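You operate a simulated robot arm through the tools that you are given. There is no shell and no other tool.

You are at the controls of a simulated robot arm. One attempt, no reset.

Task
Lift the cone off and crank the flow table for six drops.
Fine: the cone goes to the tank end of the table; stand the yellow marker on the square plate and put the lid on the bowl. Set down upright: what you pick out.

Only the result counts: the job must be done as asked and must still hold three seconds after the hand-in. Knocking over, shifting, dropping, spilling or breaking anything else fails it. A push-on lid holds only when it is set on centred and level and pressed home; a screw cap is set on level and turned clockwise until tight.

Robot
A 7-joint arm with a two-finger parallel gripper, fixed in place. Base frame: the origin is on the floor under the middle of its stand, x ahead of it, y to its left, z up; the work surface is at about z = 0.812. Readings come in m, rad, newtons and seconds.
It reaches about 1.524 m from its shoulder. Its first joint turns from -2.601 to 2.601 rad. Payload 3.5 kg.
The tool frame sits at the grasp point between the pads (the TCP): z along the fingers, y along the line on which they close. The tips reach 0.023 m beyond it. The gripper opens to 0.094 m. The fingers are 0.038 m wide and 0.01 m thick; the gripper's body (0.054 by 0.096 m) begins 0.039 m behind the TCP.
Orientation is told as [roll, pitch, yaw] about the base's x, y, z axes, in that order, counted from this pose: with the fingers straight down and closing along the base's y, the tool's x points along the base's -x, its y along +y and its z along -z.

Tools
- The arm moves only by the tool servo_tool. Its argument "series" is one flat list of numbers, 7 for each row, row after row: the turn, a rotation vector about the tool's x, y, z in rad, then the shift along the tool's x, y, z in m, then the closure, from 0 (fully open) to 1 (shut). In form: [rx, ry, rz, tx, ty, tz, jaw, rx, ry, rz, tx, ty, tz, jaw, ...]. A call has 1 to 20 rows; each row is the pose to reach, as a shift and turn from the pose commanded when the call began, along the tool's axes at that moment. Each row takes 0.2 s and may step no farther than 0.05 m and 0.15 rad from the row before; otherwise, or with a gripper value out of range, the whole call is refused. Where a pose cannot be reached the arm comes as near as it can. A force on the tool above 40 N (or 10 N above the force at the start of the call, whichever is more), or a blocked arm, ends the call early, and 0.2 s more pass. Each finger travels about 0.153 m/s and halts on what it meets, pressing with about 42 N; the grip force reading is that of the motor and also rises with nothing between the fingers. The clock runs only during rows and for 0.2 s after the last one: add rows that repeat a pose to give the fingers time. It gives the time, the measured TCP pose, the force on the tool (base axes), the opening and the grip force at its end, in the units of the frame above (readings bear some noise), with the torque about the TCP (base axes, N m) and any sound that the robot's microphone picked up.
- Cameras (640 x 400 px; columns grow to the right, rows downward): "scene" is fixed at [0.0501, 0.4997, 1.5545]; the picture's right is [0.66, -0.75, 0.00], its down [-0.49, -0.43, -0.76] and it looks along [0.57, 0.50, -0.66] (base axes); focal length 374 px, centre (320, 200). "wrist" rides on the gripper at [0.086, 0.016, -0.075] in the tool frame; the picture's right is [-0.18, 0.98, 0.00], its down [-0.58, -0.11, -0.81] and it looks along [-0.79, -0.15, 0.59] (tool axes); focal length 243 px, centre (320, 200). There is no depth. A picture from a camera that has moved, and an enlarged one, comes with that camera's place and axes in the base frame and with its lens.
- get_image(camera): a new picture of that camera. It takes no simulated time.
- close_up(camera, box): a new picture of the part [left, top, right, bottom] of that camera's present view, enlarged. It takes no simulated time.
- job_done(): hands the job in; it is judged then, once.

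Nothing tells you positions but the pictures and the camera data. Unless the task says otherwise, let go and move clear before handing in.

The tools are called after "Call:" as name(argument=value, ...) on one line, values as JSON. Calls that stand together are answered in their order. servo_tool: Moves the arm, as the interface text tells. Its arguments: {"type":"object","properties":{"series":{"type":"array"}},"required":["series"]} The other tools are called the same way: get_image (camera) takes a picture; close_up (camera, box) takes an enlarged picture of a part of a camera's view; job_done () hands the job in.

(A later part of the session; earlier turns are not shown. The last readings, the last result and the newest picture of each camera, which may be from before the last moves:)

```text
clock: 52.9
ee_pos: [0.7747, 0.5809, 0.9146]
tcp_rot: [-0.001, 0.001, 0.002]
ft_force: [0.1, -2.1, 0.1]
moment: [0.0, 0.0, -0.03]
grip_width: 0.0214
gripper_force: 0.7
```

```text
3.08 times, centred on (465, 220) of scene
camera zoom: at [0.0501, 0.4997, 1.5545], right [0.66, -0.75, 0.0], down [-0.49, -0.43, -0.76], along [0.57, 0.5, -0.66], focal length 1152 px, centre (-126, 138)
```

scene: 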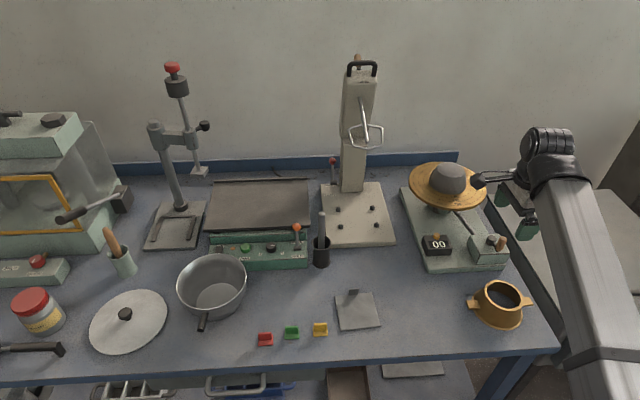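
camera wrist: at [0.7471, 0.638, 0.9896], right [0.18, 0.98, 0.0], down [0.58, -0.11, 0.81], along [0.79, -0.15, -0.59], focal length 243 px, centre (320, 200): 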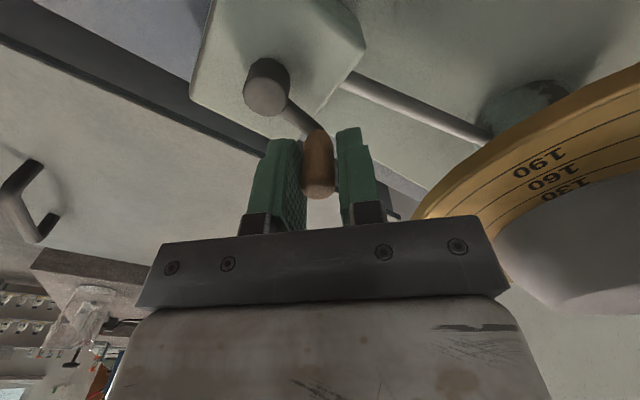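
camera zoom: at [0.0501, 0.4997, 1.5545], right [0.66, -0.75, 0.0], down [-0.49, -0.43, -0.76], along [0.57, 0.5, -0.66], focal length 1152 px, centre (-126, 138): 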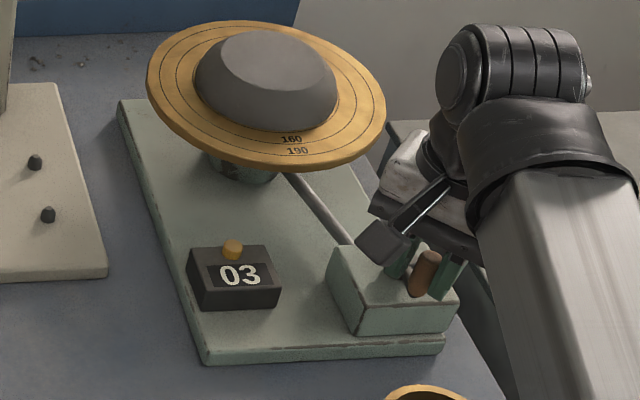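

Call:
servo_tool(series=[0, 0, 0, 0.001, 0.0034, 0, 0.78, 0, 0, 0, 0.0034, 0.0077, 0, 0.78, 0, 0, 0, 0.0052, 0.0123, 0, 0.78, 0, 0, 0, 0.0063, 0.0171, 0, 0.78, 0, 0, 0, 0.0067, 0.022, 0, 0.78])

Call:
close_up(camera="scene", box=[395, 155, 535, 285])

Call:
close_up(camera="wrist", box=[200, 70, 440, 240])

```text
clock: 54.1
ee_pos: [0.7674, 0.6053, 0.9148]
tcp_rot: [0.003, 0.001, 0.001]
ft_force: [0.0, -0.3, 0.4]
moment: [-0.01, 0.01, 0.03]
grip_width: 0.0207
gripper_force: 0.7
```

```text
3.08 times, centred on (465, 220) of scene
camera zoom: at [0.0501, 0.4997, 1.5545], right [0.66, -0.75, 0.0], down [-0.49, -0.43, -0.76], along [0.57, 0.5, -0.66], focal length 1152 px, centre (-126, 138)
```

zoom: 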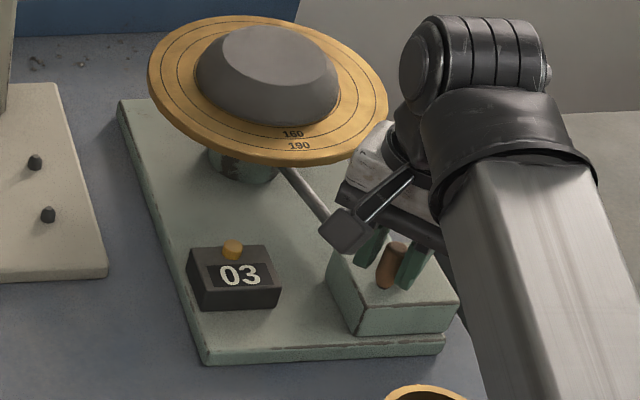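

```text
2.35 times, centred on (320, 155) of wrist
camera zoom: at [0.682, 0.6196, 0.9896], right [0.18, 0.98, 0.0], down [0.58, -0.11, 0.81], along [0.79, -0.15, -0.59], focal length 571 px, centre (320, 306)
```

zoom: 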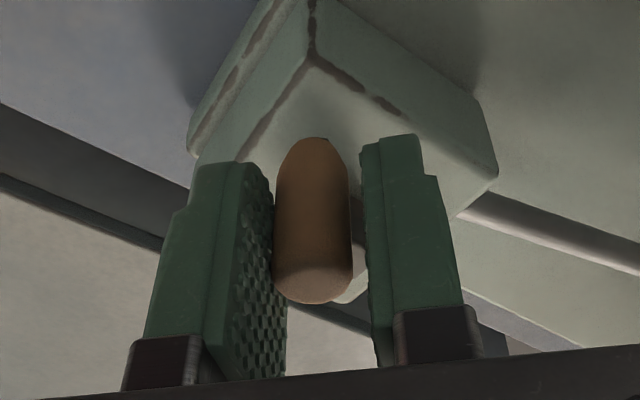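

Call:
servo_tool(series=[0, 0, 0.122, -0.0003, 0.0049, 0, 0.78, 0, 0, 0.262, -0.0012, 0.0097, 0, 0.78, 0, 0, 0.401, -0.0028, 0.0144, 0, 0.78, 0, 0, 0.541, -0.005, 0.0187, 0, 0.78, 0, 0, 0.681, -0.0078, 0.0228, 0, 0.78])

Call:
close_up(camera="scene", box=[395, 155, 535, 285])

Call:
close_up(camera="wrist", box=[200, 70, 440, 240])

```text
clock: 55.3
ee_pos: [0.7745, 0.6262, 0.9157]
tcp_rot: [0.0, 0.001, -0.684]
ft_force: [0.3, -1.1, 0.1]
moment: [0.0, 0.06, -0.01]
grip_width: 0.021
gripper_force: 0.3
```

```text
3.08 times, centred on (465, 220) of scene
camera zoom: at [0.0501, 0.4997, 1.5545], right [0.66, -0.75, 0.0], down [-0.49, -0.43, -0.76], along [0.57, 0.5, -0.66], focal length 1152 px, centre (-126, 138)
```

zoom: 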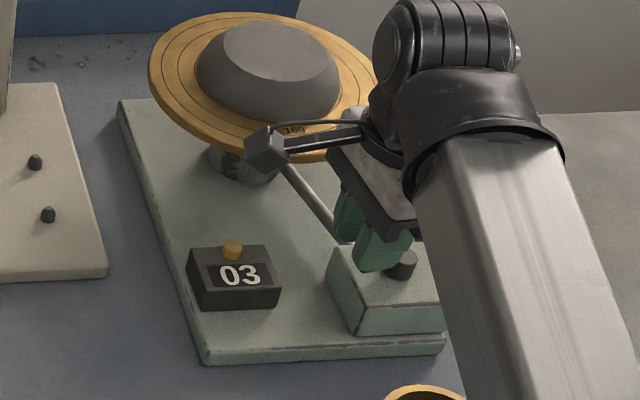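

```text
2.35 times, centred on (320, 155) of wrist
camera zoom: at [0.7186, 0.6925, 0.9899], right [0.76, 0.65, 0.0], down [0.38, -0.45, 0.81], along [0.52, -0.62, -0.59], focal length 571 px, centre (320, 306)
```

zoom: 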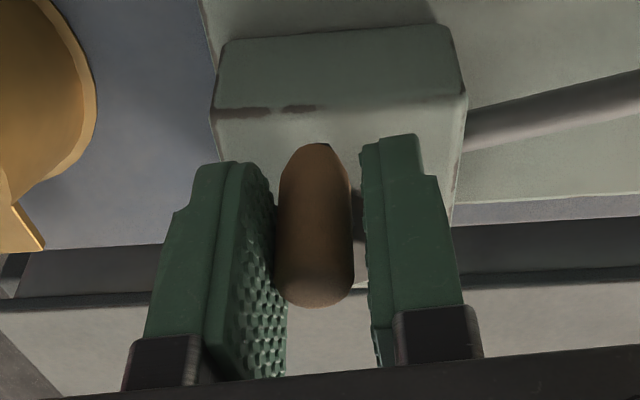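

Call:
servo_tool(series=[0, 0, 0.14, -0.0004, 0.0049, 0, 0.78, 0, 0, 0.28, -0.0014, 0.0097, 0, 0.78])

Call:
close_up(camera="scene", box=[395, 155, 535, 285])

```text
clock: 55.9
ee_pos: [0.783, 0.6321, 0.9155]
tcp_rot: [0.0, 0.002, -0.964]
ft_force: [0.2, 0.4, 1.2]
moment: [0.0, 0.02, -0.04]
grip_width: 0.021
gripper_force: 0.7
```

```text
3.08 times, centred on (465, 220) of scene
camera zoom: at [0.0501, 0.4997, 1.5545], right [0.66, -0.75, 0.0], down [-0.49, -0.43, -0.76], along [0.57, 0.5, -0.66], focal length 1152 px, centre (-126, 138)
```

zoom: 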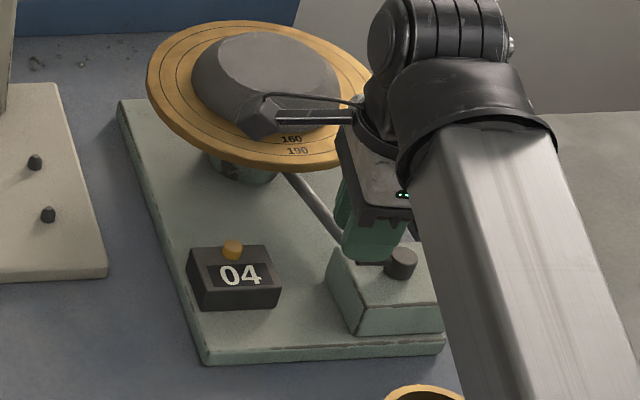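

04 now, as expected for three drops per turn. Continuing toward the next third.

Call:
servo_tool(series=[0, 0, 0.139, -0.0003, 0.0049, 0, 0.78, 0, 0, 0.278, -0.0013, 0.0097, 0, 0.78, 0, 0, 0.417, -0.0029, 0.0144, 0, 0.78, 0, 0, 0.52, -0.0052, 0.0188, 0, 0.78, 0, 0, 0.52, -0.0081, 0.0227, 0, 0.78, 0, 0, 0.52, -0.0115, 0.0262, 0, 0.78])

Call:
close_up(camera="scene", box=[395, 155, 535, 285])

Call:
get_image(camera="wrist")

```text
clock: 57.3
ee_pos: [0.8107, 0.6387, 0.9149]
tcp_rot: [-0.001, 0.0, -1.48]
ft_force: [-0.4, 0.0, 1.9]
moment: [0.03, 0.0, 0.01]
grip_width: 0.021
gripper_force: 0.2
```

```text
3.08 times, centred on (465, 220) of scene
camera zoom: at [0.0501, 0.4997, 1.5545], right [0.66, -0.75, 0.0], down [-0.49, -0.43, -0.76], along [0.57, 0.5, -0.66], focal length 1152 px, centre (-126, 138)
```

zoom: 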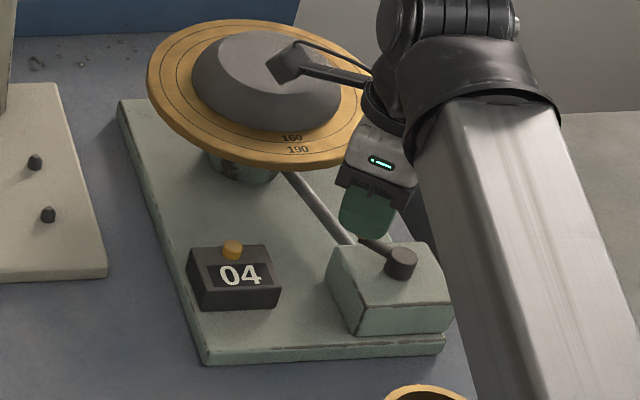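

```text
taken
camera wrist: at [0.8196, 0.7252, 0.9893], right [1.0, -0.1, 0.0], down [-0.06, -0.59, 0.81], along [-0.08, -0.8, -0.59], focal length 243 px, centre (320, 200)
```

wrist: 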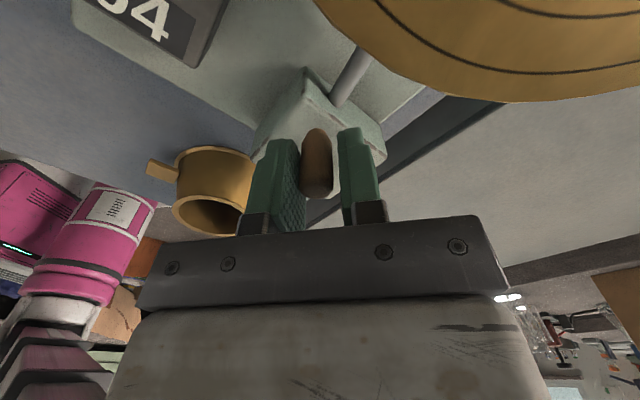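

Call:
servo_tool(series=[0, 0, 0, -0.0018, 0.0046, 0, 0.78, 0, 0, 0, -0.0043, 0.0088, 0, 0.78, 0, 0, 0, -0.0074, 0.0127, 0, 0.78, 0, 0, 0, -0.01, 0.0153, 0, 0.78])

Call:
close_up(camera="scene", box=[395, 155, 535, 285])

Call:
close_up(camera="wrist", box=[200, 70, 440, 240])

```text
clock: 58.3
ee_pos: [0.828, 0.6298, 0.9155]
tcp_rot: [0.0, -0.001, -1.478]
ft_force: [0.1, 1.2, -0.7]
moment: [-0.03, 0.03, 0.02]
grip_width: 0.0207
gripper_force: 0.3
```

```text
3.08 times, centred on (465, 220) of scene
camera zoom: at [0.0501, 0.4997, 1.5545], right [0.66, -0.75, 0.0], down [-0.49, -0.43, -0.76], along [0.57, 0.5, -0.66], focal length 1152 px, centre (-126, 138)
```

zoom: 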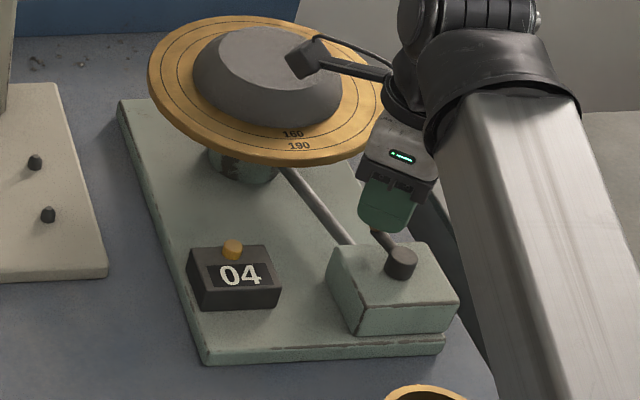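

```text
2.35 times, centred on (320, 155) of wrist
camera zoom: at [0.8355, 0.7167, 0.9901], right [1.0, -0.09, 0.0], down [-0.06, -0.59, 0.81], along [-0.08, -0.8, -0.59], focal length 571 px, centre (320, 306)
```

zoom: 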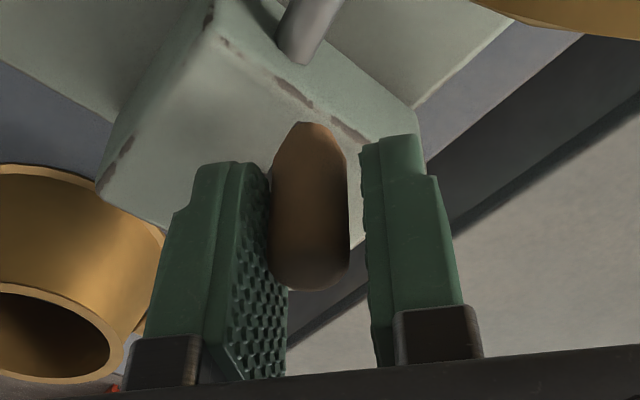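

Call:
servo_tool(series=[0, 0, 0, 0, -0.0015, 0, 0.7, 0, 0, -0.1344, 0, -0.0015, 0, 0.7, 0, 0, -0.2688, 0, -0.0015, 0, 0.7, 0, 0, -0.4032, 0, -0.0015, 0, 0.7, 0, 0, -0.5376, 0, -0.0015, 0, 0.7, 0, 0, -0.672, 0, -0.0015, 0, 0.7, 0, 0, -0.8064, 0, -0.0015, 0, 0.7, 0, 0, -0.9408, 0, -0.0015, 0, 0.7, 0, 0, -1.0752, 0, -0.0015, 0, 0.7, 0, 0, -1.2096, 0, -0.0015, 0, 0.7, 0, 0, -1.344, 0, -0.0015, 0, 0.7, 0, 0, -1.478, 0, -0.0015, 0, 0.7, 0, 0, -1.478, 0, -0.0015, 0, 0.78, 0, 0, -1.478, -0.0034, 0.0027, 0, 0.78, 0, 0, -1.478, -0.0075, 0.0051, 0, 0.78])

Call:
close_up(camera="scene", box=[395, 155, 535, 285])

Call:
close_up(camera="wrist", box=[200, 70, 440, 240])

```text
clock: 61.5
ee_pos: [0.8334, 0.623, 0.9142]
tcp_rot: [0.002, 0.001, -0.001]
ft_force: [1.1, 2.1, 0.3]
moment: [0.08, -0.02, 0.0]
grip_width: 0.0215
gripper_force: 1.1
```

```text
3.08 times, centred on (465, 220) of scene
camera zoom: at [0.0501, 0.4997, 1.5545], right [0.66, -0.75, 0.0], down [-0.49, -0.43, -0.76], along [0.57, 0.5, -0.66], focal length 1152 px, centre (-126, 138)
```

zoom: 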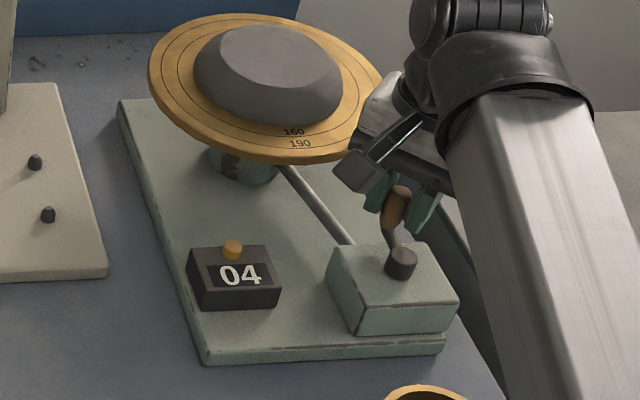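

```text
2.35 times, centred on (320, 155) of wrist
camera zoom: at [0.7465, 0.6385, 0.9885], right [0.19, 0.98, 0.0], down [0.58, -0.11, 0.81], along [0.79, -0.15, -0.59], focal length 571 px, centre (320, 306)
```

zoom: 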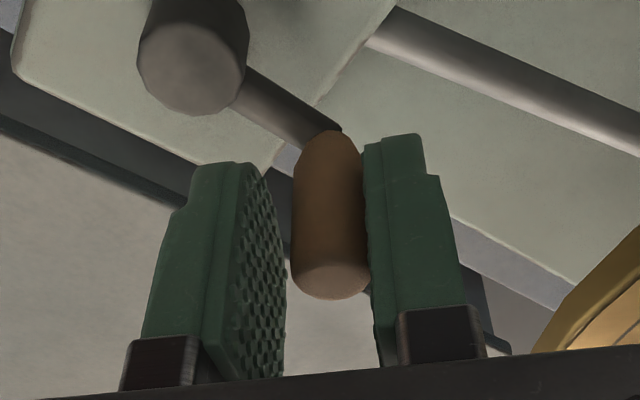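

Call:
servo_tool(series=[0, 0, 0, -0.0024, -0.0044, 0, 0.78, 0, 0, 0, -0.004, -0.009, 0, 0.78, 0, 0, 0, -0.0051, -0.0138, 0, 0.78])

Call:
close_up(camera="scene", box=[395, 155, 535, 285])

```text
clock: 62.3
ee_pos: [0.8378, 0.6098, 0.9139]
tcp_rot: [0.0, 0.0, -0.005]
ft_force: [0.1, 0.6, -0.6]
moment: [0.03, 0.0, 0.03]
grip_width: 0.0209
gripper_force: 0.1
```

```text
3.08 times, centred on (465, 220) of scene
camera zoom: at [0.0501, 0.4997, 1.5545], right [0.66, -0.75, 0.0], down [-0.49, -0.43, -0.76], along [0.57, 0.5, -0.66], focal length 1152 px, centre (-126, 138)
```

zoom: 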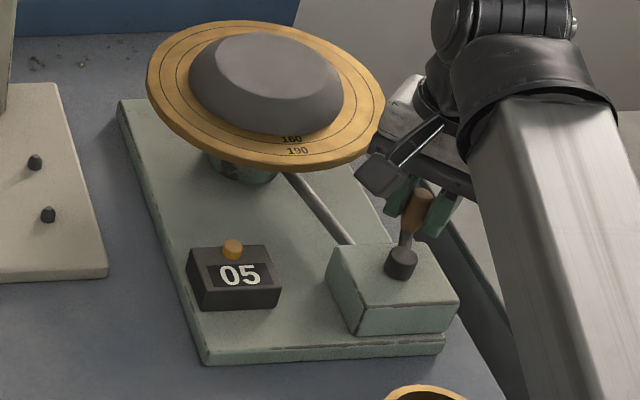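

05 with one drop to go, expected about a third of a turn on. I'll advance most of it, then creep.

Call:
servo_tool(series=[0, 0, 0, -0.0003, -0.0061, 0, 0.78, 0, 0, 0.14, 0.0007, -0.0134, 0, 0.78, 0, 0, 0.28, 0.0033, -0.0203, 0, 0.78, 0, 0, 0.42, 0.0064, -0.0256, 0, 0.78, 0, 0, 0.56, 0.0087, -0.0285, 0, 0.78, 0, 0, 0.7, 0.0113, -0.0311, 0, 0.78, 0, 0, 0.84, 0.0142, -0.0334, 0, 0.78, 0, 0, 0.98, 0.0173, -0.0354, 0, 0.78, 0, 0, 1.12, 0.0206, -0.0371, 0, 0.78, 0, 0, 1.26, 0.024, -0.0384, 0, 0.78, 0, 0, 1.4, 0.0276, -0.0393, 0, 0.78])

Call:
close_up(camera="scene", box=[395, 155, 535, 285])

Call:
close_up(camera="wrist", box=[200, 70, 440, 240])

```text
clock: 64.7
ee_pos: [0.8101, 0.5702, 0.9142]
tcp_rot: [-0.001, 0.003, -1.409]
ft_force: [0.4, -0.3, 0.8]
moment: [0.0, -0.02, -0.03]
grip_width: 0.0211
gripper_force: 0.1
```

```text
3.08 times, centred on (465, 220) of scene
camera zoom: at [0.0501, 0.4997, 1.5545], right [0.66, -0.75, 0.0], down [-0.49, -0.43, -0.76], along [0.57, 0.5, -0.66], focal length 1152 px, centre (-126, 138)
```

zoom: 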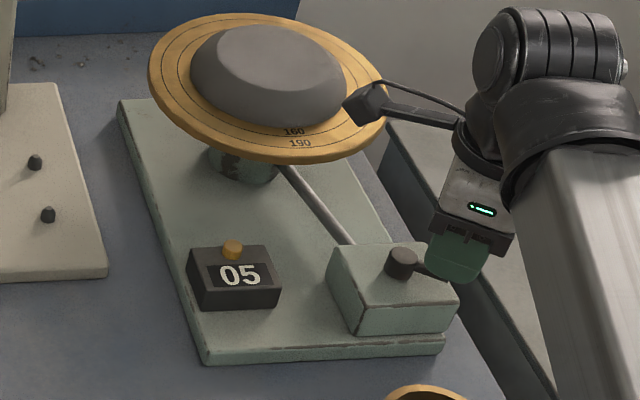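

```text
2.35 times, centred on (320, 155) of wrist
camera zoom: at [0.8118, 0.6568, 0.9897], right [1.0, -0.02, 0.0], down [-0.01, -0.59, 0.81], along [-0.02, -0.81, -0.59], focal length 571 px, centre (320, 306)
```

zoom: 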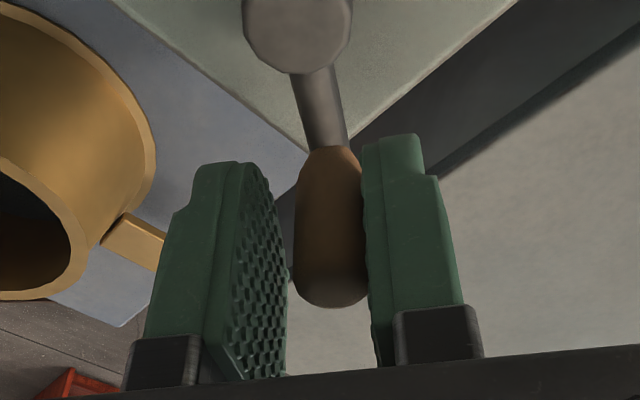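

Call:
servo_tool(series=[0, 0, 0.07, 0.0002, -0.0061, 0, 0.78, 0, 0, 0.13, 0.0015, -0.0121, 0, 0.78])

Call:
close_up(camera="scene", box=[395, 155, 535, 285])

```text
clock: 65.3
ee_pos: [0.7967, 0.5693, 0.9139]
tcp_rot: [-0.001, -0.001, -1.534]
ft_force: [1.5, -0.1, -0.2]
moment: [-0.02, -0.03, 0.01]
grip_width: 0.021
gripper_force: 0.5
```

```text
3.08 times, centred on (465, 220) of scene
camera zoom: at [0.0501, 0.4997, 1.5545], right [0.66, -0.75, 0.0], down [-0.49, -0.43, -0.76], along [0.57, 0.5, -0.66], focal length 1152 px, centre (-126, 138)
```

zoom: 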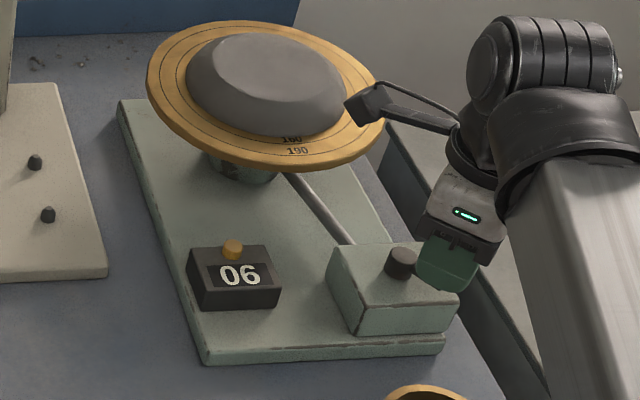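

The counter reads 06: six drops done, so I stop cranking here. Opening slightly and lifting straight off the knob.

Call:
servo_tool(series=[0, 0, 0, 0, 0, 0, 0.7, 0, 0, 0, 0, 0, 0, 0.65, 0, 0, 0, 0, 0, -0.01, 0.65, 0, 0, 0, 0, 0, -0.03, 0.65, 0, 0, 0, 0, 0, -0.06, 0.65, 0, 0, 0, 0, 0, -0.1, 0.65, 0, 0, 0, 0, 0, -0.14, 0.65])

Call:
get_image(camera="scene")

Call:
get_image(camera="wrist")

```text
clock: 66.9
ee_pos: [0.7953, 0.5708, 1.0537]
tcp_rot: [-0.002, -0.001, -1.533]
ft_force: [-0.8, 0.2, 0.1]
moment: [-0.03, 0.01, -0.02]
grip_width: 0.0329
gripper_force: 0.0
```

```text
taken
```

scene: 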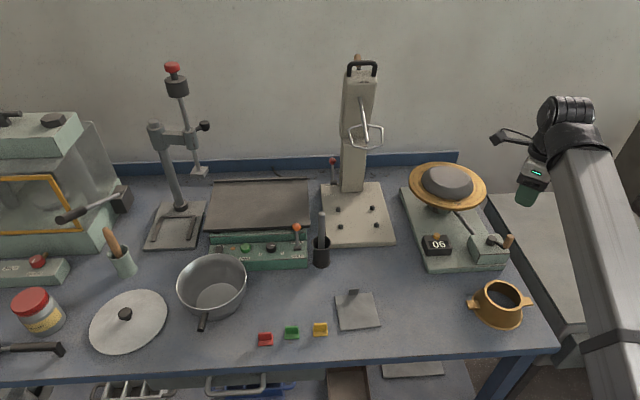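

```text
taken
camera wrist: at [0.809, 0.6572, 1.1288], right [0.99, -0.15, 0.0], down [-0.09, -0.59, 0.81], along [-0.12, -0.8, -0.59], focal length 243 px, centre (320, 200)
```

wrist: 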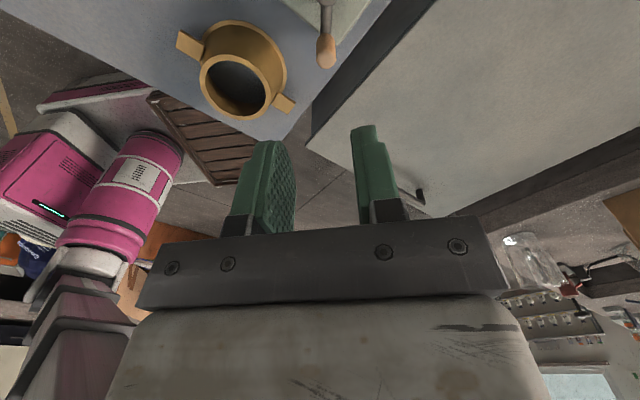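

Flow table done: 06, mortar spread, cone standing by the tank. Now the yellow marker and plate; zooming in to measure them.

Call:
close_up(camera="scene", box=[295, 280, 395, 345])

Call:
close_up(camera="scene", box=[300, 310, 345, 345])

```text
6.15 times, centred on (345, 312) of scene
camera zoom: at [0.0501, 0.4997, 1.5545], right [0.66, -0.75, 0.0], down [-0.49, -0.43, -0.76], along [0.57, 0.5, -0.66], focal length 2304 px, centre (166, -492)
```

zoom: 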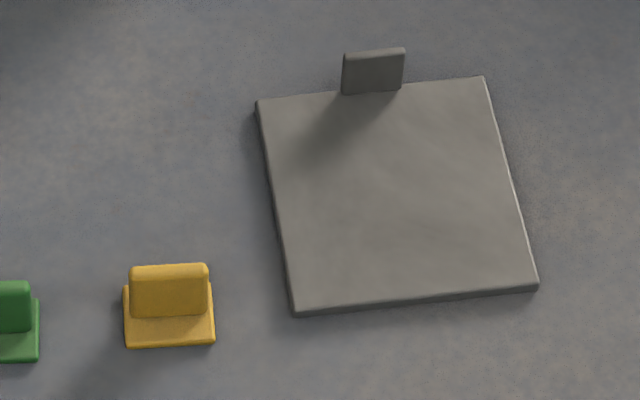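

```text
11.43 times, centred on (322, 328) of scene
camera zoom: at [0.0501, 0.4997, 1.5545], right [0.66, -0.75, 0.0], down [-0.49, -0.43, -0.76], along [0.57, 0.5, -0.66], focal length 4280 px, centre (291, -1257)
```

zoom: 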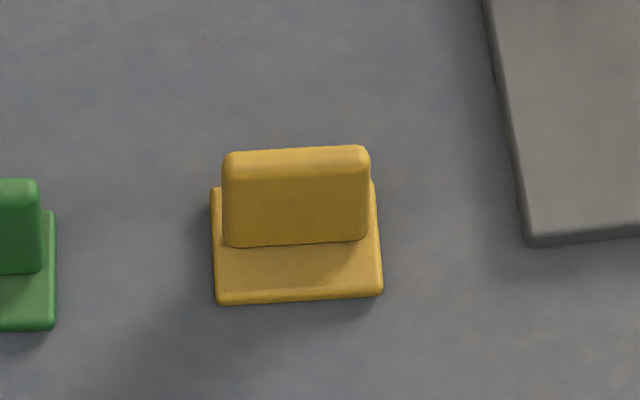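

The marker is an inverted-T: a fin about 6 mm thick, top z≈0.84, centred near (0.372, 0.781). The plate centre is near (0.462, 0.751). Moving above the marker with the fingers closing across the fin.

Call:
servo_tool(series=[0, 0, -0.0623, 0.0189, -0.0346, 0.0, 0.65, 0, 0, -0.1247, 0.0377, -0.0691, 0.0, 0.65, 0, 0, -0.187, 0.0566, -0.1037, 0.0, 0.65, 0, 0, -0.2493, 0.0754, -0.1382, 0.0, 0.65, 0, 0, -0.3117, 0.0943, -0.1728, 0.0, 0.65, 0, 0, -0.374, 0.1132, -0.2074, 0.0, 0.65, 0, 0, -0.4363, 0.132, -0.2419, 0.01, 0.65, 0, 0, -0.4987, 0.1509, -0.2765, 0.02, 0.65, 0, 0, -0.561, 0.1697, -0.311, 0.035, 0.65, 0, 0, -0.6233, 0.1886, -0.3456, 0.055, 0.65, 0, 0, -0.6857, 0.2074, -0.3801, 0.08, 0.65, 0, 0, -0.748, 0.2263, -0.4147, 0.1037, 0.65])

Call:
get_image(camera="wrist")

Call:
get_image(camera="scene")

```text
clock: 69.5
ee_pos: [0.3737, 0.779, 0.9502]
tcp_rot: [0.0, 0.002, -0.784]
ft_force: [-1.1, 0.5, -0.6]
moment: [-0.02, 0.0, 0.0]
grip_width: 0.0332
gripper_force: 0.0
```

```text
taken
camera wrist: at [0.3248, 0.8511, 1.0258], right [0.82, 0.57, 0.0], down [0.34, -0.49, 0.81], along [0.46, -0.66, -0.59], focal length 243 px, centre (320, 200)
```

wrist: 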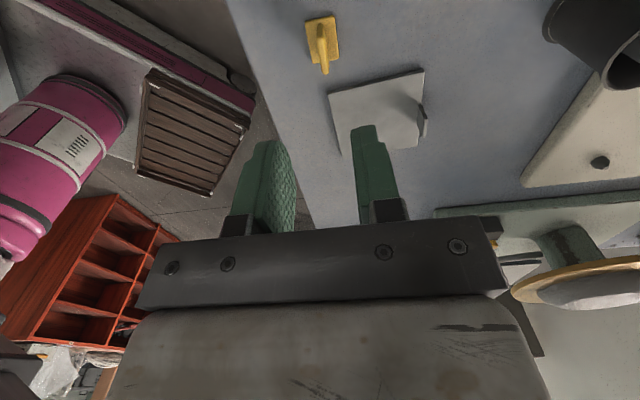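

```text
taken
```

scene: 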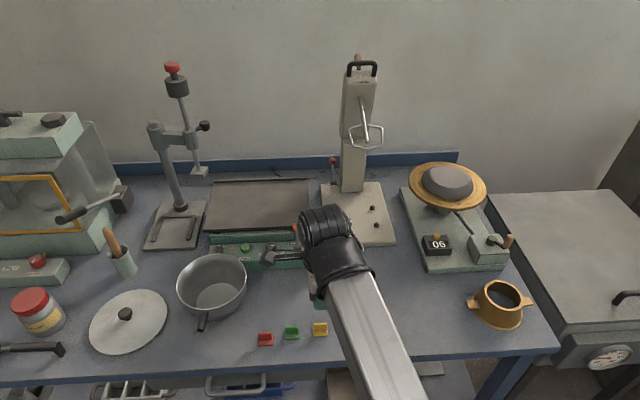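

Call:
close_up(camera="wrist", box=[270, 0, 450, 150])

```text
2.67 times, centred on (360, 75) of wrist
camera zoom: at [0.3248, 0.8511, 1.0258], right [0.82, 0.57, 0.0], down [0.34, -0.49, 0.81], along [0.46, -0.66, -0.59], focal length 647 px, centre (213, 533)
```

zoom: 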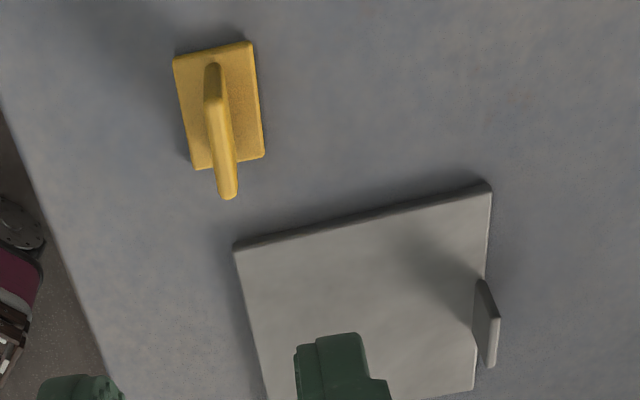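

Call:
servo_tool(series=[0, 0, 0, 0.001, 0.001, 0.025, 0.65, 0, 0, 0, 0.002, 0.002, 0.05, 0.65])

Call:
close_up(camera="wrist", box=[240, 30, 420, 180])

Call:
close_up(camera="scene", box=[270, 260, 390, 350])

```text
clock: 70.1
ee_pos: [0.376, 0.7837, 0.9021]
tcp_rot: [-0.001, 0.003, -0.786]
ft_force: [0.6, 0.0, -0.1]
moment: [0.0, 0.03, -0.01]
grip_width: 0.0328
gripper_force: 0.0
```

```text
2.67 times, centred on (330, 105) of wrist
camera zoom: at [0.3252, 0.8556, 0.9757], right [0.82, 0.57, 0.0], down [0.34, -0.49, 0.81], along [0.46, -0.66, -0.59], focal length 647 px, centre (293, 453)
```

zoom: 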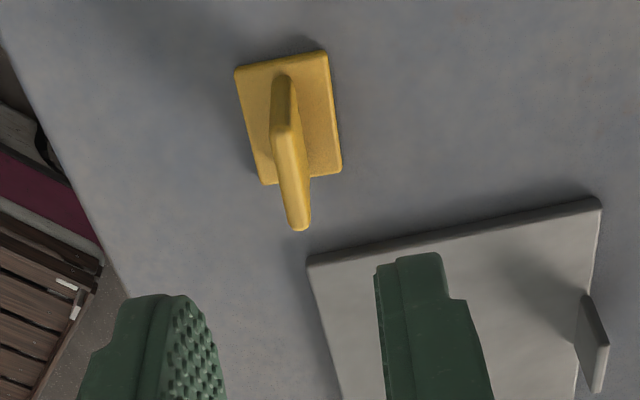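

```text
4.44 times, centred on (330, 305) of scene
camera zoom: at [0.0501, 0.4997, 1.5545], right [0.66, -0.75, 0.0], down [-0.49, -0.43, -0.76], along [0.57, 0.5, -0.66], focal length 1664 px, centre (276, -267)
```

zoom: 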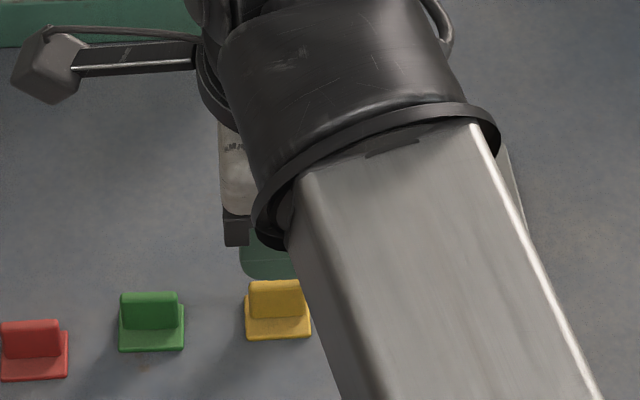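

The fin is aligned with the finger gap. Descending slowly around it, keeping the tips just above the marker's base.

Call:
servo_tool(series=[0, 0, 0, 0.0015, 0, 0.02, 0.65, 0, 0, 0, 0.003, -0.0003, 0.038, 0.65, 0, 0, 0, 0.003, -0.0003, 0.05, 0.65, 0, 0, 0, 0.003, -0.0003, 0.056, 0.65, 0, 0, 0, 0.003, -0.0003, 0.0595, 0.65])

Call:
close_up(camera="wrist", box=[220, 70, 420, 240])

Call:
close_up(camera="scene", box=[270, 260, 390, 350])

```text
clock: 71.3
ee_pos: [0.3719, 0.7851, 0.8426]
tcp_rot: [0.002, 0.001, -0.785]
ft_force: [0.3, -0.1, -0.5]
moment: [0.0, 0.05, -0.02]
grip_width: 0.0326
gripper_force: 0.1
```

```text
2.35 times, centred on (320, 155) of wrist
camera zoom: at [0.3226, 0.857, 0.9163], right [0.82, 0.57, 0.0], down [0.34, -0.49, 0.81], along [0.46, -0.66, -0.59], focal length 571 px, centre (320, 306)
```

zoom: 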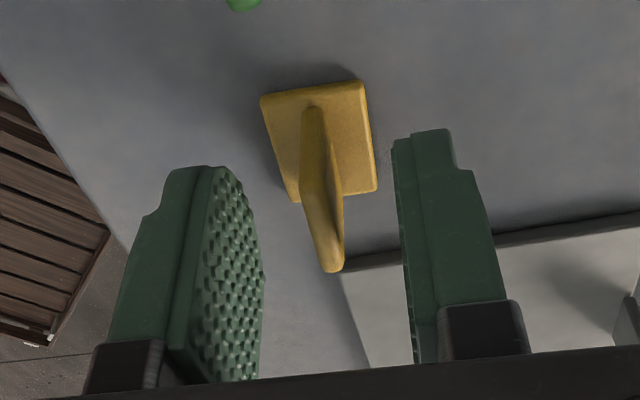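

```text
4.44 times, centred on (330, 305) of scene
camera zoom: at [0.0501, 0.4997, 1.5545], right [0.66, -0.75, 0.0], down [-0.49, -0.43, -0.76], along [0.57, 0.5, -0.66], focal length 1664 px, centre (276, -267)
```

zoom: 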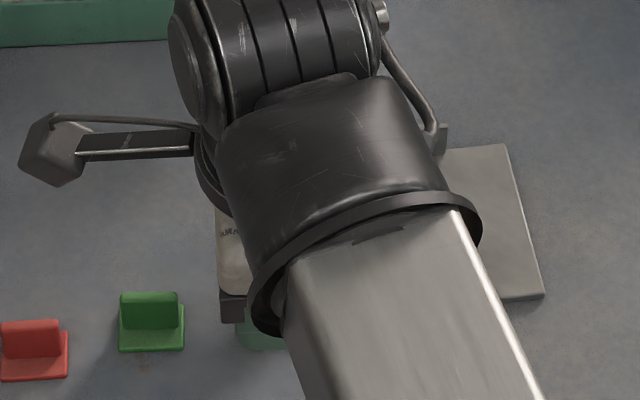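

Call:
close_up(camera="wrist", box=[280, 90, 360, 190])

```text
4.00 times, centred on (320, 140) of wrist
camera zoom: at [0.3226, 0.857, 0.9163], right [0.82, 0.57, 0.0], down [0.34, -0.49, 0.81], along [0.46, -0.66, -0.59], focal length 970 px, centre (320, 440)
```

zoom: 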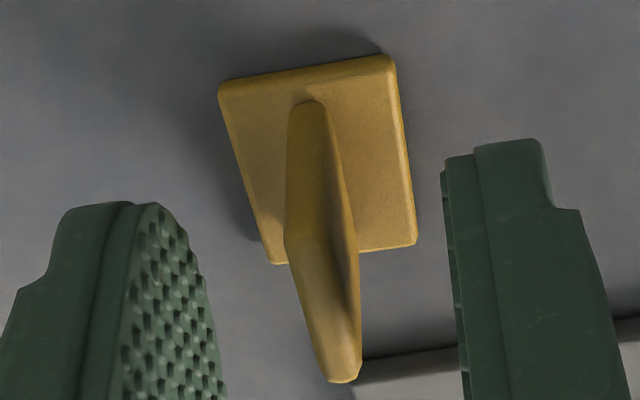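

The fin is well centred. Lowering 2.5 mm more and closing.

Call:
servo_tool(series=[0, 0, 0, 0, 0, 0.0013, 0.65, 0, 0, 0, 0, 0, 0.0025, 0.65, 0, 0, 0, 0, 0, 0.0025, 0.8, 0, 0, 0, 0, 0, 0.0025, 0.9, 0, 0, 0, 0, 0, 0.0025, 1, 0, 0, 0, 0, 0, 0.0025, 1])

Call:
close_up(camera="wrist", box=[250, 70, 400, 200])

```text
clock: 72.7
ee_pos: [0.3727, 0.7838, 0.8399]
tcp_rot: [0.002, 0.002, -0.784]
ft_force: [-0.4, 0.5, -0.2]
moment: [0.03, 0.02, 0.02]
grip_width: 0.0041
gripper_force: 42.2
```

```text
3.08 times, centred on (325, 135) of wrist
camera zoom: at [0.323, 0.8566, 0.9143], right [0.82, 0.57, 0.0], down [0.34, -0.49, 0.81], along [0.46, -0.66, -0.59], focal length 746 px, centre (305, 400)
```

zoom: 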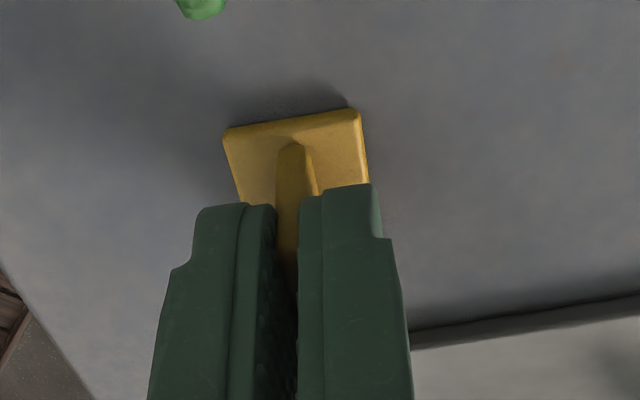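

The fin is gripped. Lifting straight up.

Call:
servo_tool(series=[0, 0, 0, 0, 0, -0.004, 1, 0, 0, 0, 0, 0, -0.012, 1, 0, 0, 0, 0, 0, -0.025, 1, 0, 0, 0, 0, 0, -0.04, 1, 0, 0, 0, 0, 0, -0.055, 1])

Call:
get_image(camera="wrist")

Call:
close_up(camera="scene", box=[250, 230, 390, 350])

```text
clock: 73.9
ee_pos: [0.3704, 0.7852, 0.8941]
tcp_rot: [0.0, 0.002, -0.785]
ft_force: [-0.7, -0.3, -0.2]
moment: [-0.04, -0.02, 0.0]
grip_width: 0.0037
gripper_force: 42.4
```

```text
taken
camera wrist: at [0.3219, 0.8566, 0.9687], right [0.82, 0.57, 0.0], down [0.34, -0.49, 0.81], along [0.46, -0.66, -0.59], focal length 243 px, centre (320, 200)
```

wrist: 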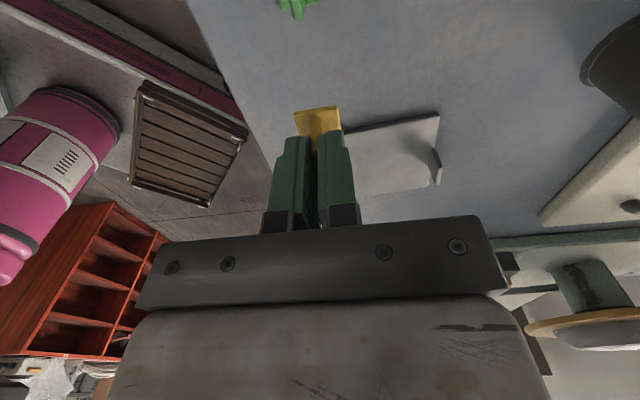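

```text
3.33 times, centred on (320, 290) of scene
camera zoom: at [0.0501, 0.4997, 1.5545], right [0.66, -0.75, 0.0], down [-0.49, -0.43, -0.76], along [0.57, 0.5, -0.66], focal length 1248 px, centre (320, -100)
```

zoom: 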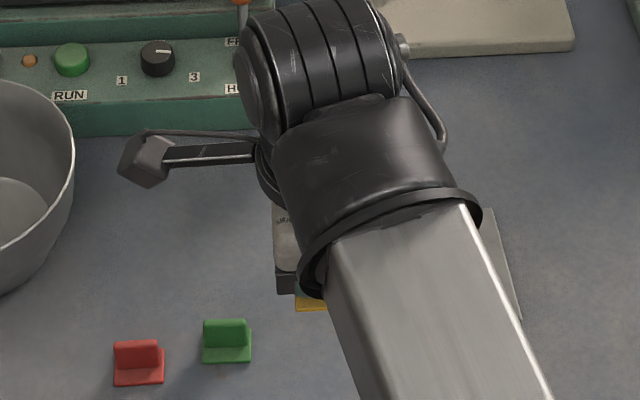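

The marker is held upright. Carrying it over the plate centre.

Call:
servo_tool(series=[0, 0, 0, -0.02, 0.0095, 0, 1, 0, 0, 0, -0.045, 0.0214, 0, 1, 0, 0, 0, -0.07, 0.0333, 0, 1, 0, 0, 0, -0.084, 0.0399, 0, 1, 0, 0, 0, -0.084, 0.0399, 0, 1])

Call:
get_image(camera="wrist")

Call:
close_up(camera="scene", box=[290, 230, 430, 350])

```text
clock: 75.1
ee_pos: [0.4587, 0.7524, 0.8929]
tcp_rot: [0.0, 0.001, -0.786]
ft_force: [0.1, 0.0, -0.5]
moment: [-0.02, 0.01, -0.01]
grip_width: 0.004
gripper_force: 41.7
```

```text
taken
camera wrist: at [0.4087, 0.8244, 0.9676], right [0.82, 0.57, 0.0], down [0.34, -0.49, 0.81], along [0.46, -0.66, -0.59], focal length 243 px, centre (320, 200)
```

wrist: 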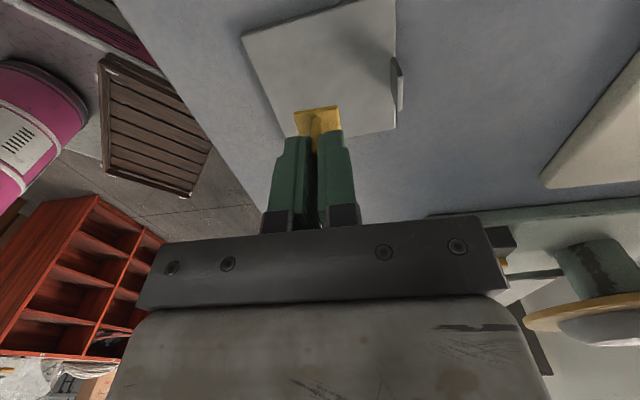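

```text
3.33 times, centred on (360, 290) of scene
camera zoom: at [0.0501, 0.4997, 1.5545], right [0.66, -0.75, 0.0], down [-0.49, -0.43, -0.76], along [0.57, 0.5, -0.66], focal length 1248 px, centre (187, -100)
```

zoom: 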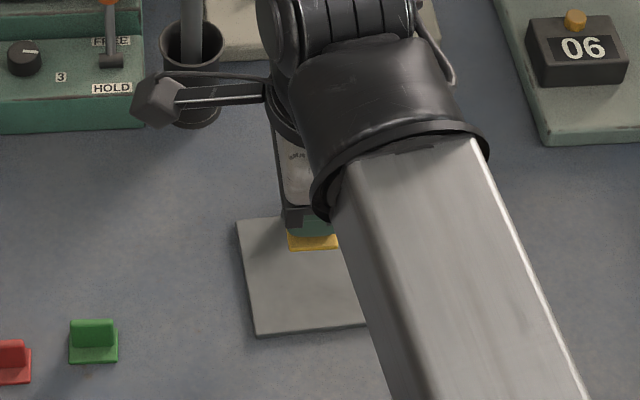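

The drop point is at the plate's centre. Lowering, then creeping until contact.

Call:
servo_tool(series=[0, 0, 0, 0, 0, 0.015, 1, 0, 0, 0, 0, 0, 0.03, 1, 0, 0, 0, 0, 0, 0.038, 1, 0, 0, 0, 0, 0, 0.042, 1])

Call:
close_up(camera="wrist", box=[220, 40, 420, 200])

```text
clock: 76.1
ee_pos: [0.4591, 0.7527, 0.8516]
tcp_rot: [0.0, 0.002, -0.784]
ft_force: [0.6, 0.2, -0.4]
moment: [-0.01, 0.01, 0.01]
grip_width: 0.0039
gripper_force: 41.7
```

```text
2.50 times, centred on (320, 120) of wrist
camera zoom: at [0.4099, 0.8251, 0.9263], right [0.82, 0.57, 0.0], down [0.34, -0.49, 0.81], along [0.46, -0.66, -0.59], focal length 606 px, centre (320, 400)
```

zoom: 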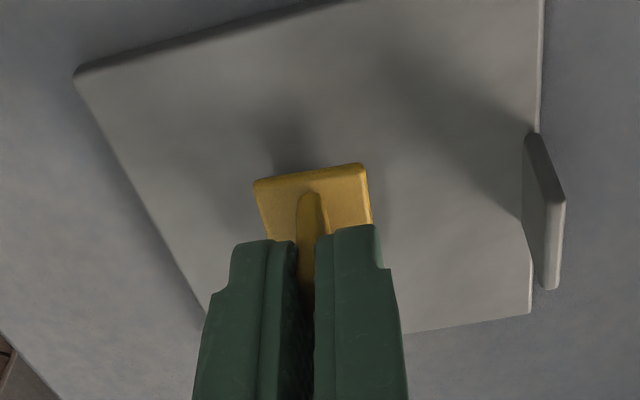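

Call:
servo_tool(series=[0, 0, 0, 0, 0, 0.0015, 1, 0, 0, 0, 0, 0, 0.003, 1])

Call:
servo_tool(series=[0, 0, 0, 0, 0, 0.0012, 1])

Call:
servo_tool(series=[0, 0, 0, 0, 0, 0.0012, 1])

```text
clock: 76.7
ee_pos: [0.4595, 0.7534, 0.8492]
tcp_rot: [0.002, 0.003, -0.786]
ft_force: [-0.5, -0.2, 0.0]
moment: [0.01, 0.0, -0.02]
grip_width: 0.0038
gripper_force: 42.0
```

```text
clock: 77.1
ee_pos: [0.4608, 0.7536, 0.8474]
tcp_rot: [0.0, 0.001, -0.785]
ft_force: [0.1, -0.1, -0.2]
moment: [0.01, -0.01, 0.01]
grip_width: 0.0039
gripper_force: 42.5
```

```text
clock: 77.5
ee_pos: [0.4601, 0.7527, 0.8472]
tcp_rot: [0.0, 0.001, -0.785]
ft_force: [0.2, 0.5, 0.3]
moment: [-0.03, 0.02, -0.01]
grip_width: 0.0038
gripper_force: 42.2
```

Call:
servo_tool(series=[0, 0, 0, 0, 0, 0.0012, 1])

```text
clock: 77.9
ee_pos: [0.4605, 0.7533, 0.8455]
tcp_rot: [0.002, 0.003, -0.786]
ft_force: [0.1, 0.2, 0.2]
moment: [0.01, -0.01, 0.01]
grip_width: 0.004
gripper_force: 41.6
```

Call:
servo_tool(series=[0, 0, 0, 0, 0, 0.0012, 1])

```text
clock: 78.3
ee_pos: [0.4594, 0.7532, 0.8449]
tcp_rot: [0.001, 0.001, -0.786]
ft_force: [-0.2, 1.1, 8.1]
moment: [0.04, 0.03, -0.04]
grip_width: 0.0039
gripper_force: 42.2
```

Contact with the plate (8 N). Opening and rising straight up.

Call:
servo_tool(series=[0, 0, 0, 0, 0, -0.0005, 0.9, 0, 0, 0, 0, 0, -0.0005, 0.75, 0, 0, 0, 0, 0, -0.0005, 0.7, 0, 0, 0, 0, 0, -0.01, 0.7, 0, 0, 0, 0, 0, -0.025, 0.7, 0, 0, 0, 0, 0, -0.05, 0.7, 0, 0, 0, 0, 0, -0.09, 0.7, 0, 0, 0, 0, 0, -0.13, 0.7, 0, 0, 0, 0, 0, -0.17, 0.7])

Call:
get_image(camera="wrist")

Call:
get_image(camera="scene")

```text
clock: 80.3
ee_pos: [0.4621, 0.7528, 1.018]
tcp_rot: [0.0, 0.002, -0.786]
ft_force: [0.4, 0.5, 0.8]
moment: [0.01, -0.03, 0.0]
grip_width: 0.0283
gripper_force: 0.1
```

```text
taken
camera wrist: at [0.4122, 0.8249, 1.0914], right [0.82, 0.57, 0.0], down [0.34, -0.49, 0.81], along [0.46, -0.66, -0.59], focal length 243 px, centre (320, 200)
```

wrist: 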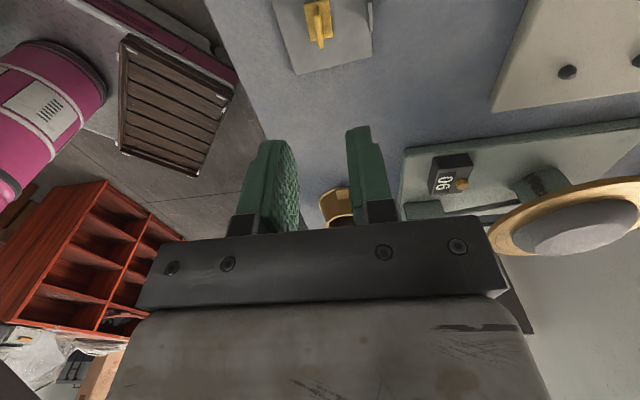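

```text
taken
```

scene: 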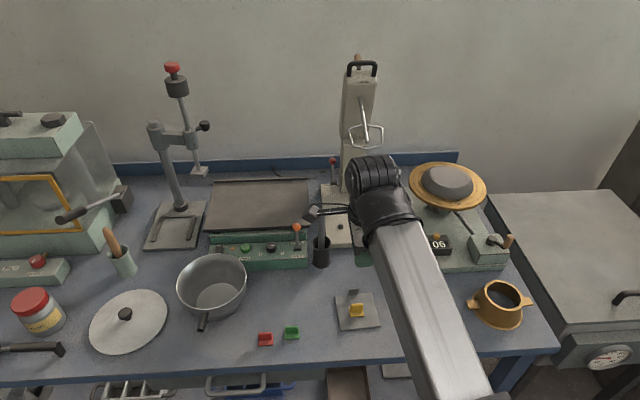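

The yellow marker stands on the square plate. Now the lid and bowl; zooming in to measure them.

Call:
close_up(camera="scene", box=[80, 280, 180, 360])

Call:
close_up(camera="scene", box=[165, 240, 265, 340])

Call:
close_up(camera="scene", box=[330, 280, 390, 340])

```text
5.00 times, centred on (130, 320) of scene
camera zoom: at [0.0501, 0.4997, 1.5545], right [0.66, -0.75, 0.0], down [-0.49, -0.43, -0.76], along [0.57, 0.5, -0.66], focal length 1872 px, centre (1270, -400)
```

zoom: 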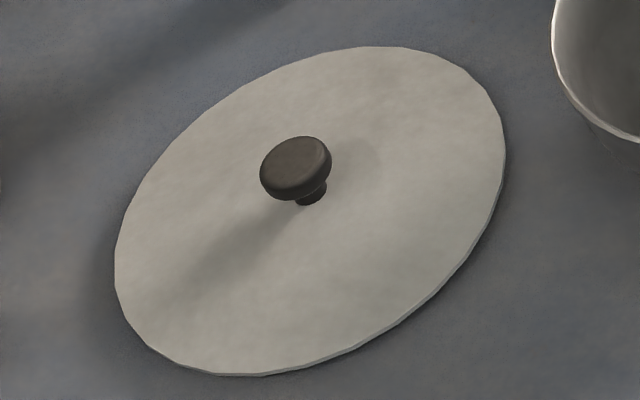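

```text
4.00 times, centred on (215, 290) of scene
camera zoom: at [0.0501, 0.4997, 1.5545], right [0.66, -0.75, 0.0], down [-0.49, -0.43, -0.76], along [0.57, 0.5, -0.66], focal length 1498 px, centre (740, -160)
```

zoom: 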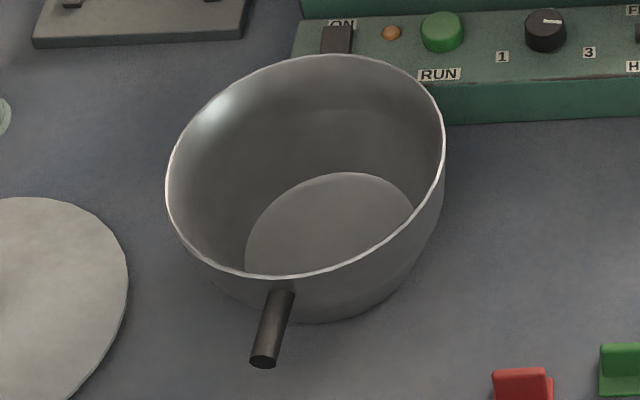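

```text
6.67 times, centred on (360, 310) of scene
camera zoom: at [0.0501, 0.4997, 1.5545], right [0.66, -0.75, 0.0], down [-0.49, -0.43, -0.76], along [0.57, 0.5, -0.66], focal length 2496 px, centre (53, -533)
```

zoom: 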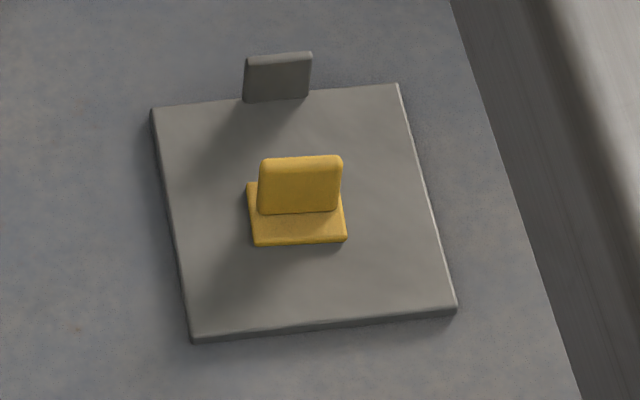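

The marker is fine. By my estimates the bowl centre is (0.274, 1.013) with rim z≈0.884 and radius ≈75 mm. The lid centre is (0.111, 1.112), radius ≈80 mm, with a mushroom knob about 31 mm wide. Moving high over to the lid while turning to yaw 0.

Call:
servo_tool(series=[0, 0, -0.0655, 0.0418, 0.0005, 0, 0.5, 0, 0, -0.131, 0.0835, 0.0009, 0, 0.4, 0, 0, -0.1965, 0.1253, 0.0014, 0, 0.4, 0, 0, -0.262, 0.167, 0.0018, 0, 0.4, 0, 0, -0.3275, 0.2088, 0.0023, 0, 0.4, 0, 0, -0.393, 0.2506, 0.0028, 0, 0.4, 0, 0, -0.4585, 0.2923, 0.0032, 0, 0.4, 0, 0, -0.524, 0.3341, 0.0037, 0, 0.4, 0, 0, -0.5895, 0.3758, 0.0041, 0, 0.4, 0, 0, -0.655, 0.4176, 0.0046, 0, 0.4, 0, 0, -0.7205, 0.4594, 0.0051, 0, 0.4, 0, 0, -0.786, 0.5011, 0.0055, 0, 0.4])

Call:
get_image(camera="wrist")

Call:
get_image(camera="scene")

```text
clock: 82.9
ee_pos: [0.1087, 1.1109, 1.0166]
tcp_rot: [0.0, 0.002, 0.002]
ft_force: [-0.4, 0.5, 0.8]
moment: [0.03, 0.03, -0.03]
grip_width: 0.0564
gripper_force: 0.2
```

```text
taken
camera wrist: at [0.0223, 1.1264, 1.0912], right [0.18, 0.98, 0.0], down [0.58, -0.11, 0.81], along [0.79, -0.15, -0.59], focal length 243 px, centre (320, 200)
```

wrist: 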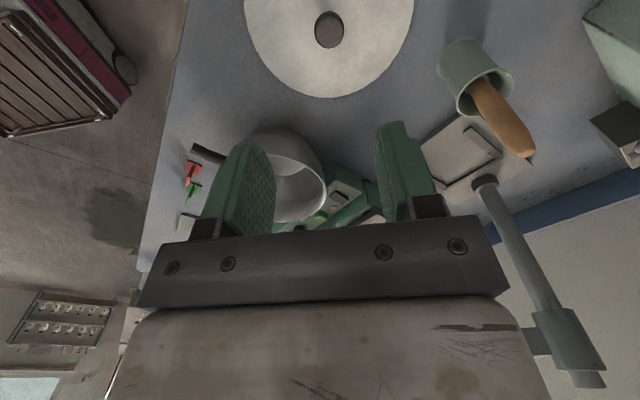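

```text
taken
```

scene: 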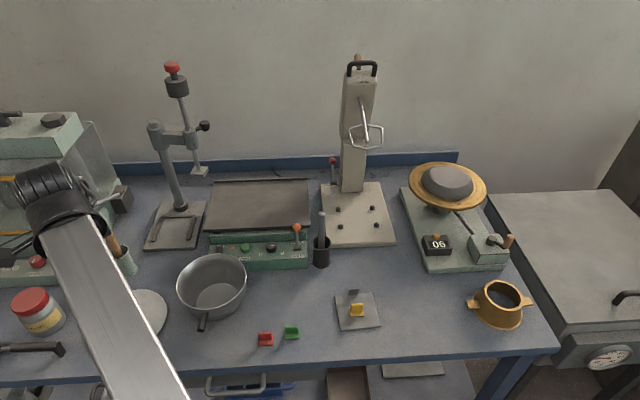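

Call:
close_up(camera="wrist", box=[235, 0, 425, 110])

```text
3.37 times, centred on (330, 55) of wrist
camera zoom: at [0.0223, 1.1264, 1.0912], right [0.18, 0.98, 0.0], down [0.58, -0.11, 0.81], along [0.79, -0.15, -0.59], focal length 817 px, centre (286, 688)
```

zoom: 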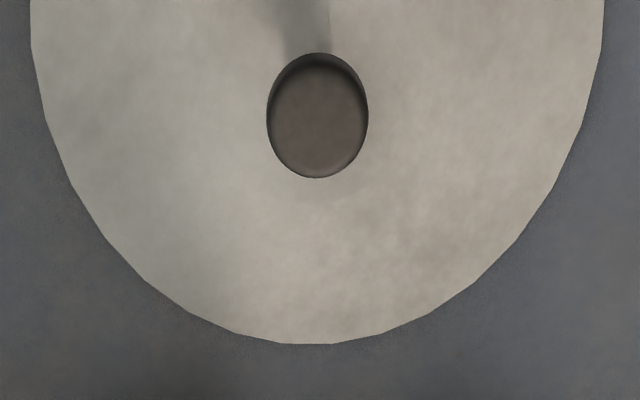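

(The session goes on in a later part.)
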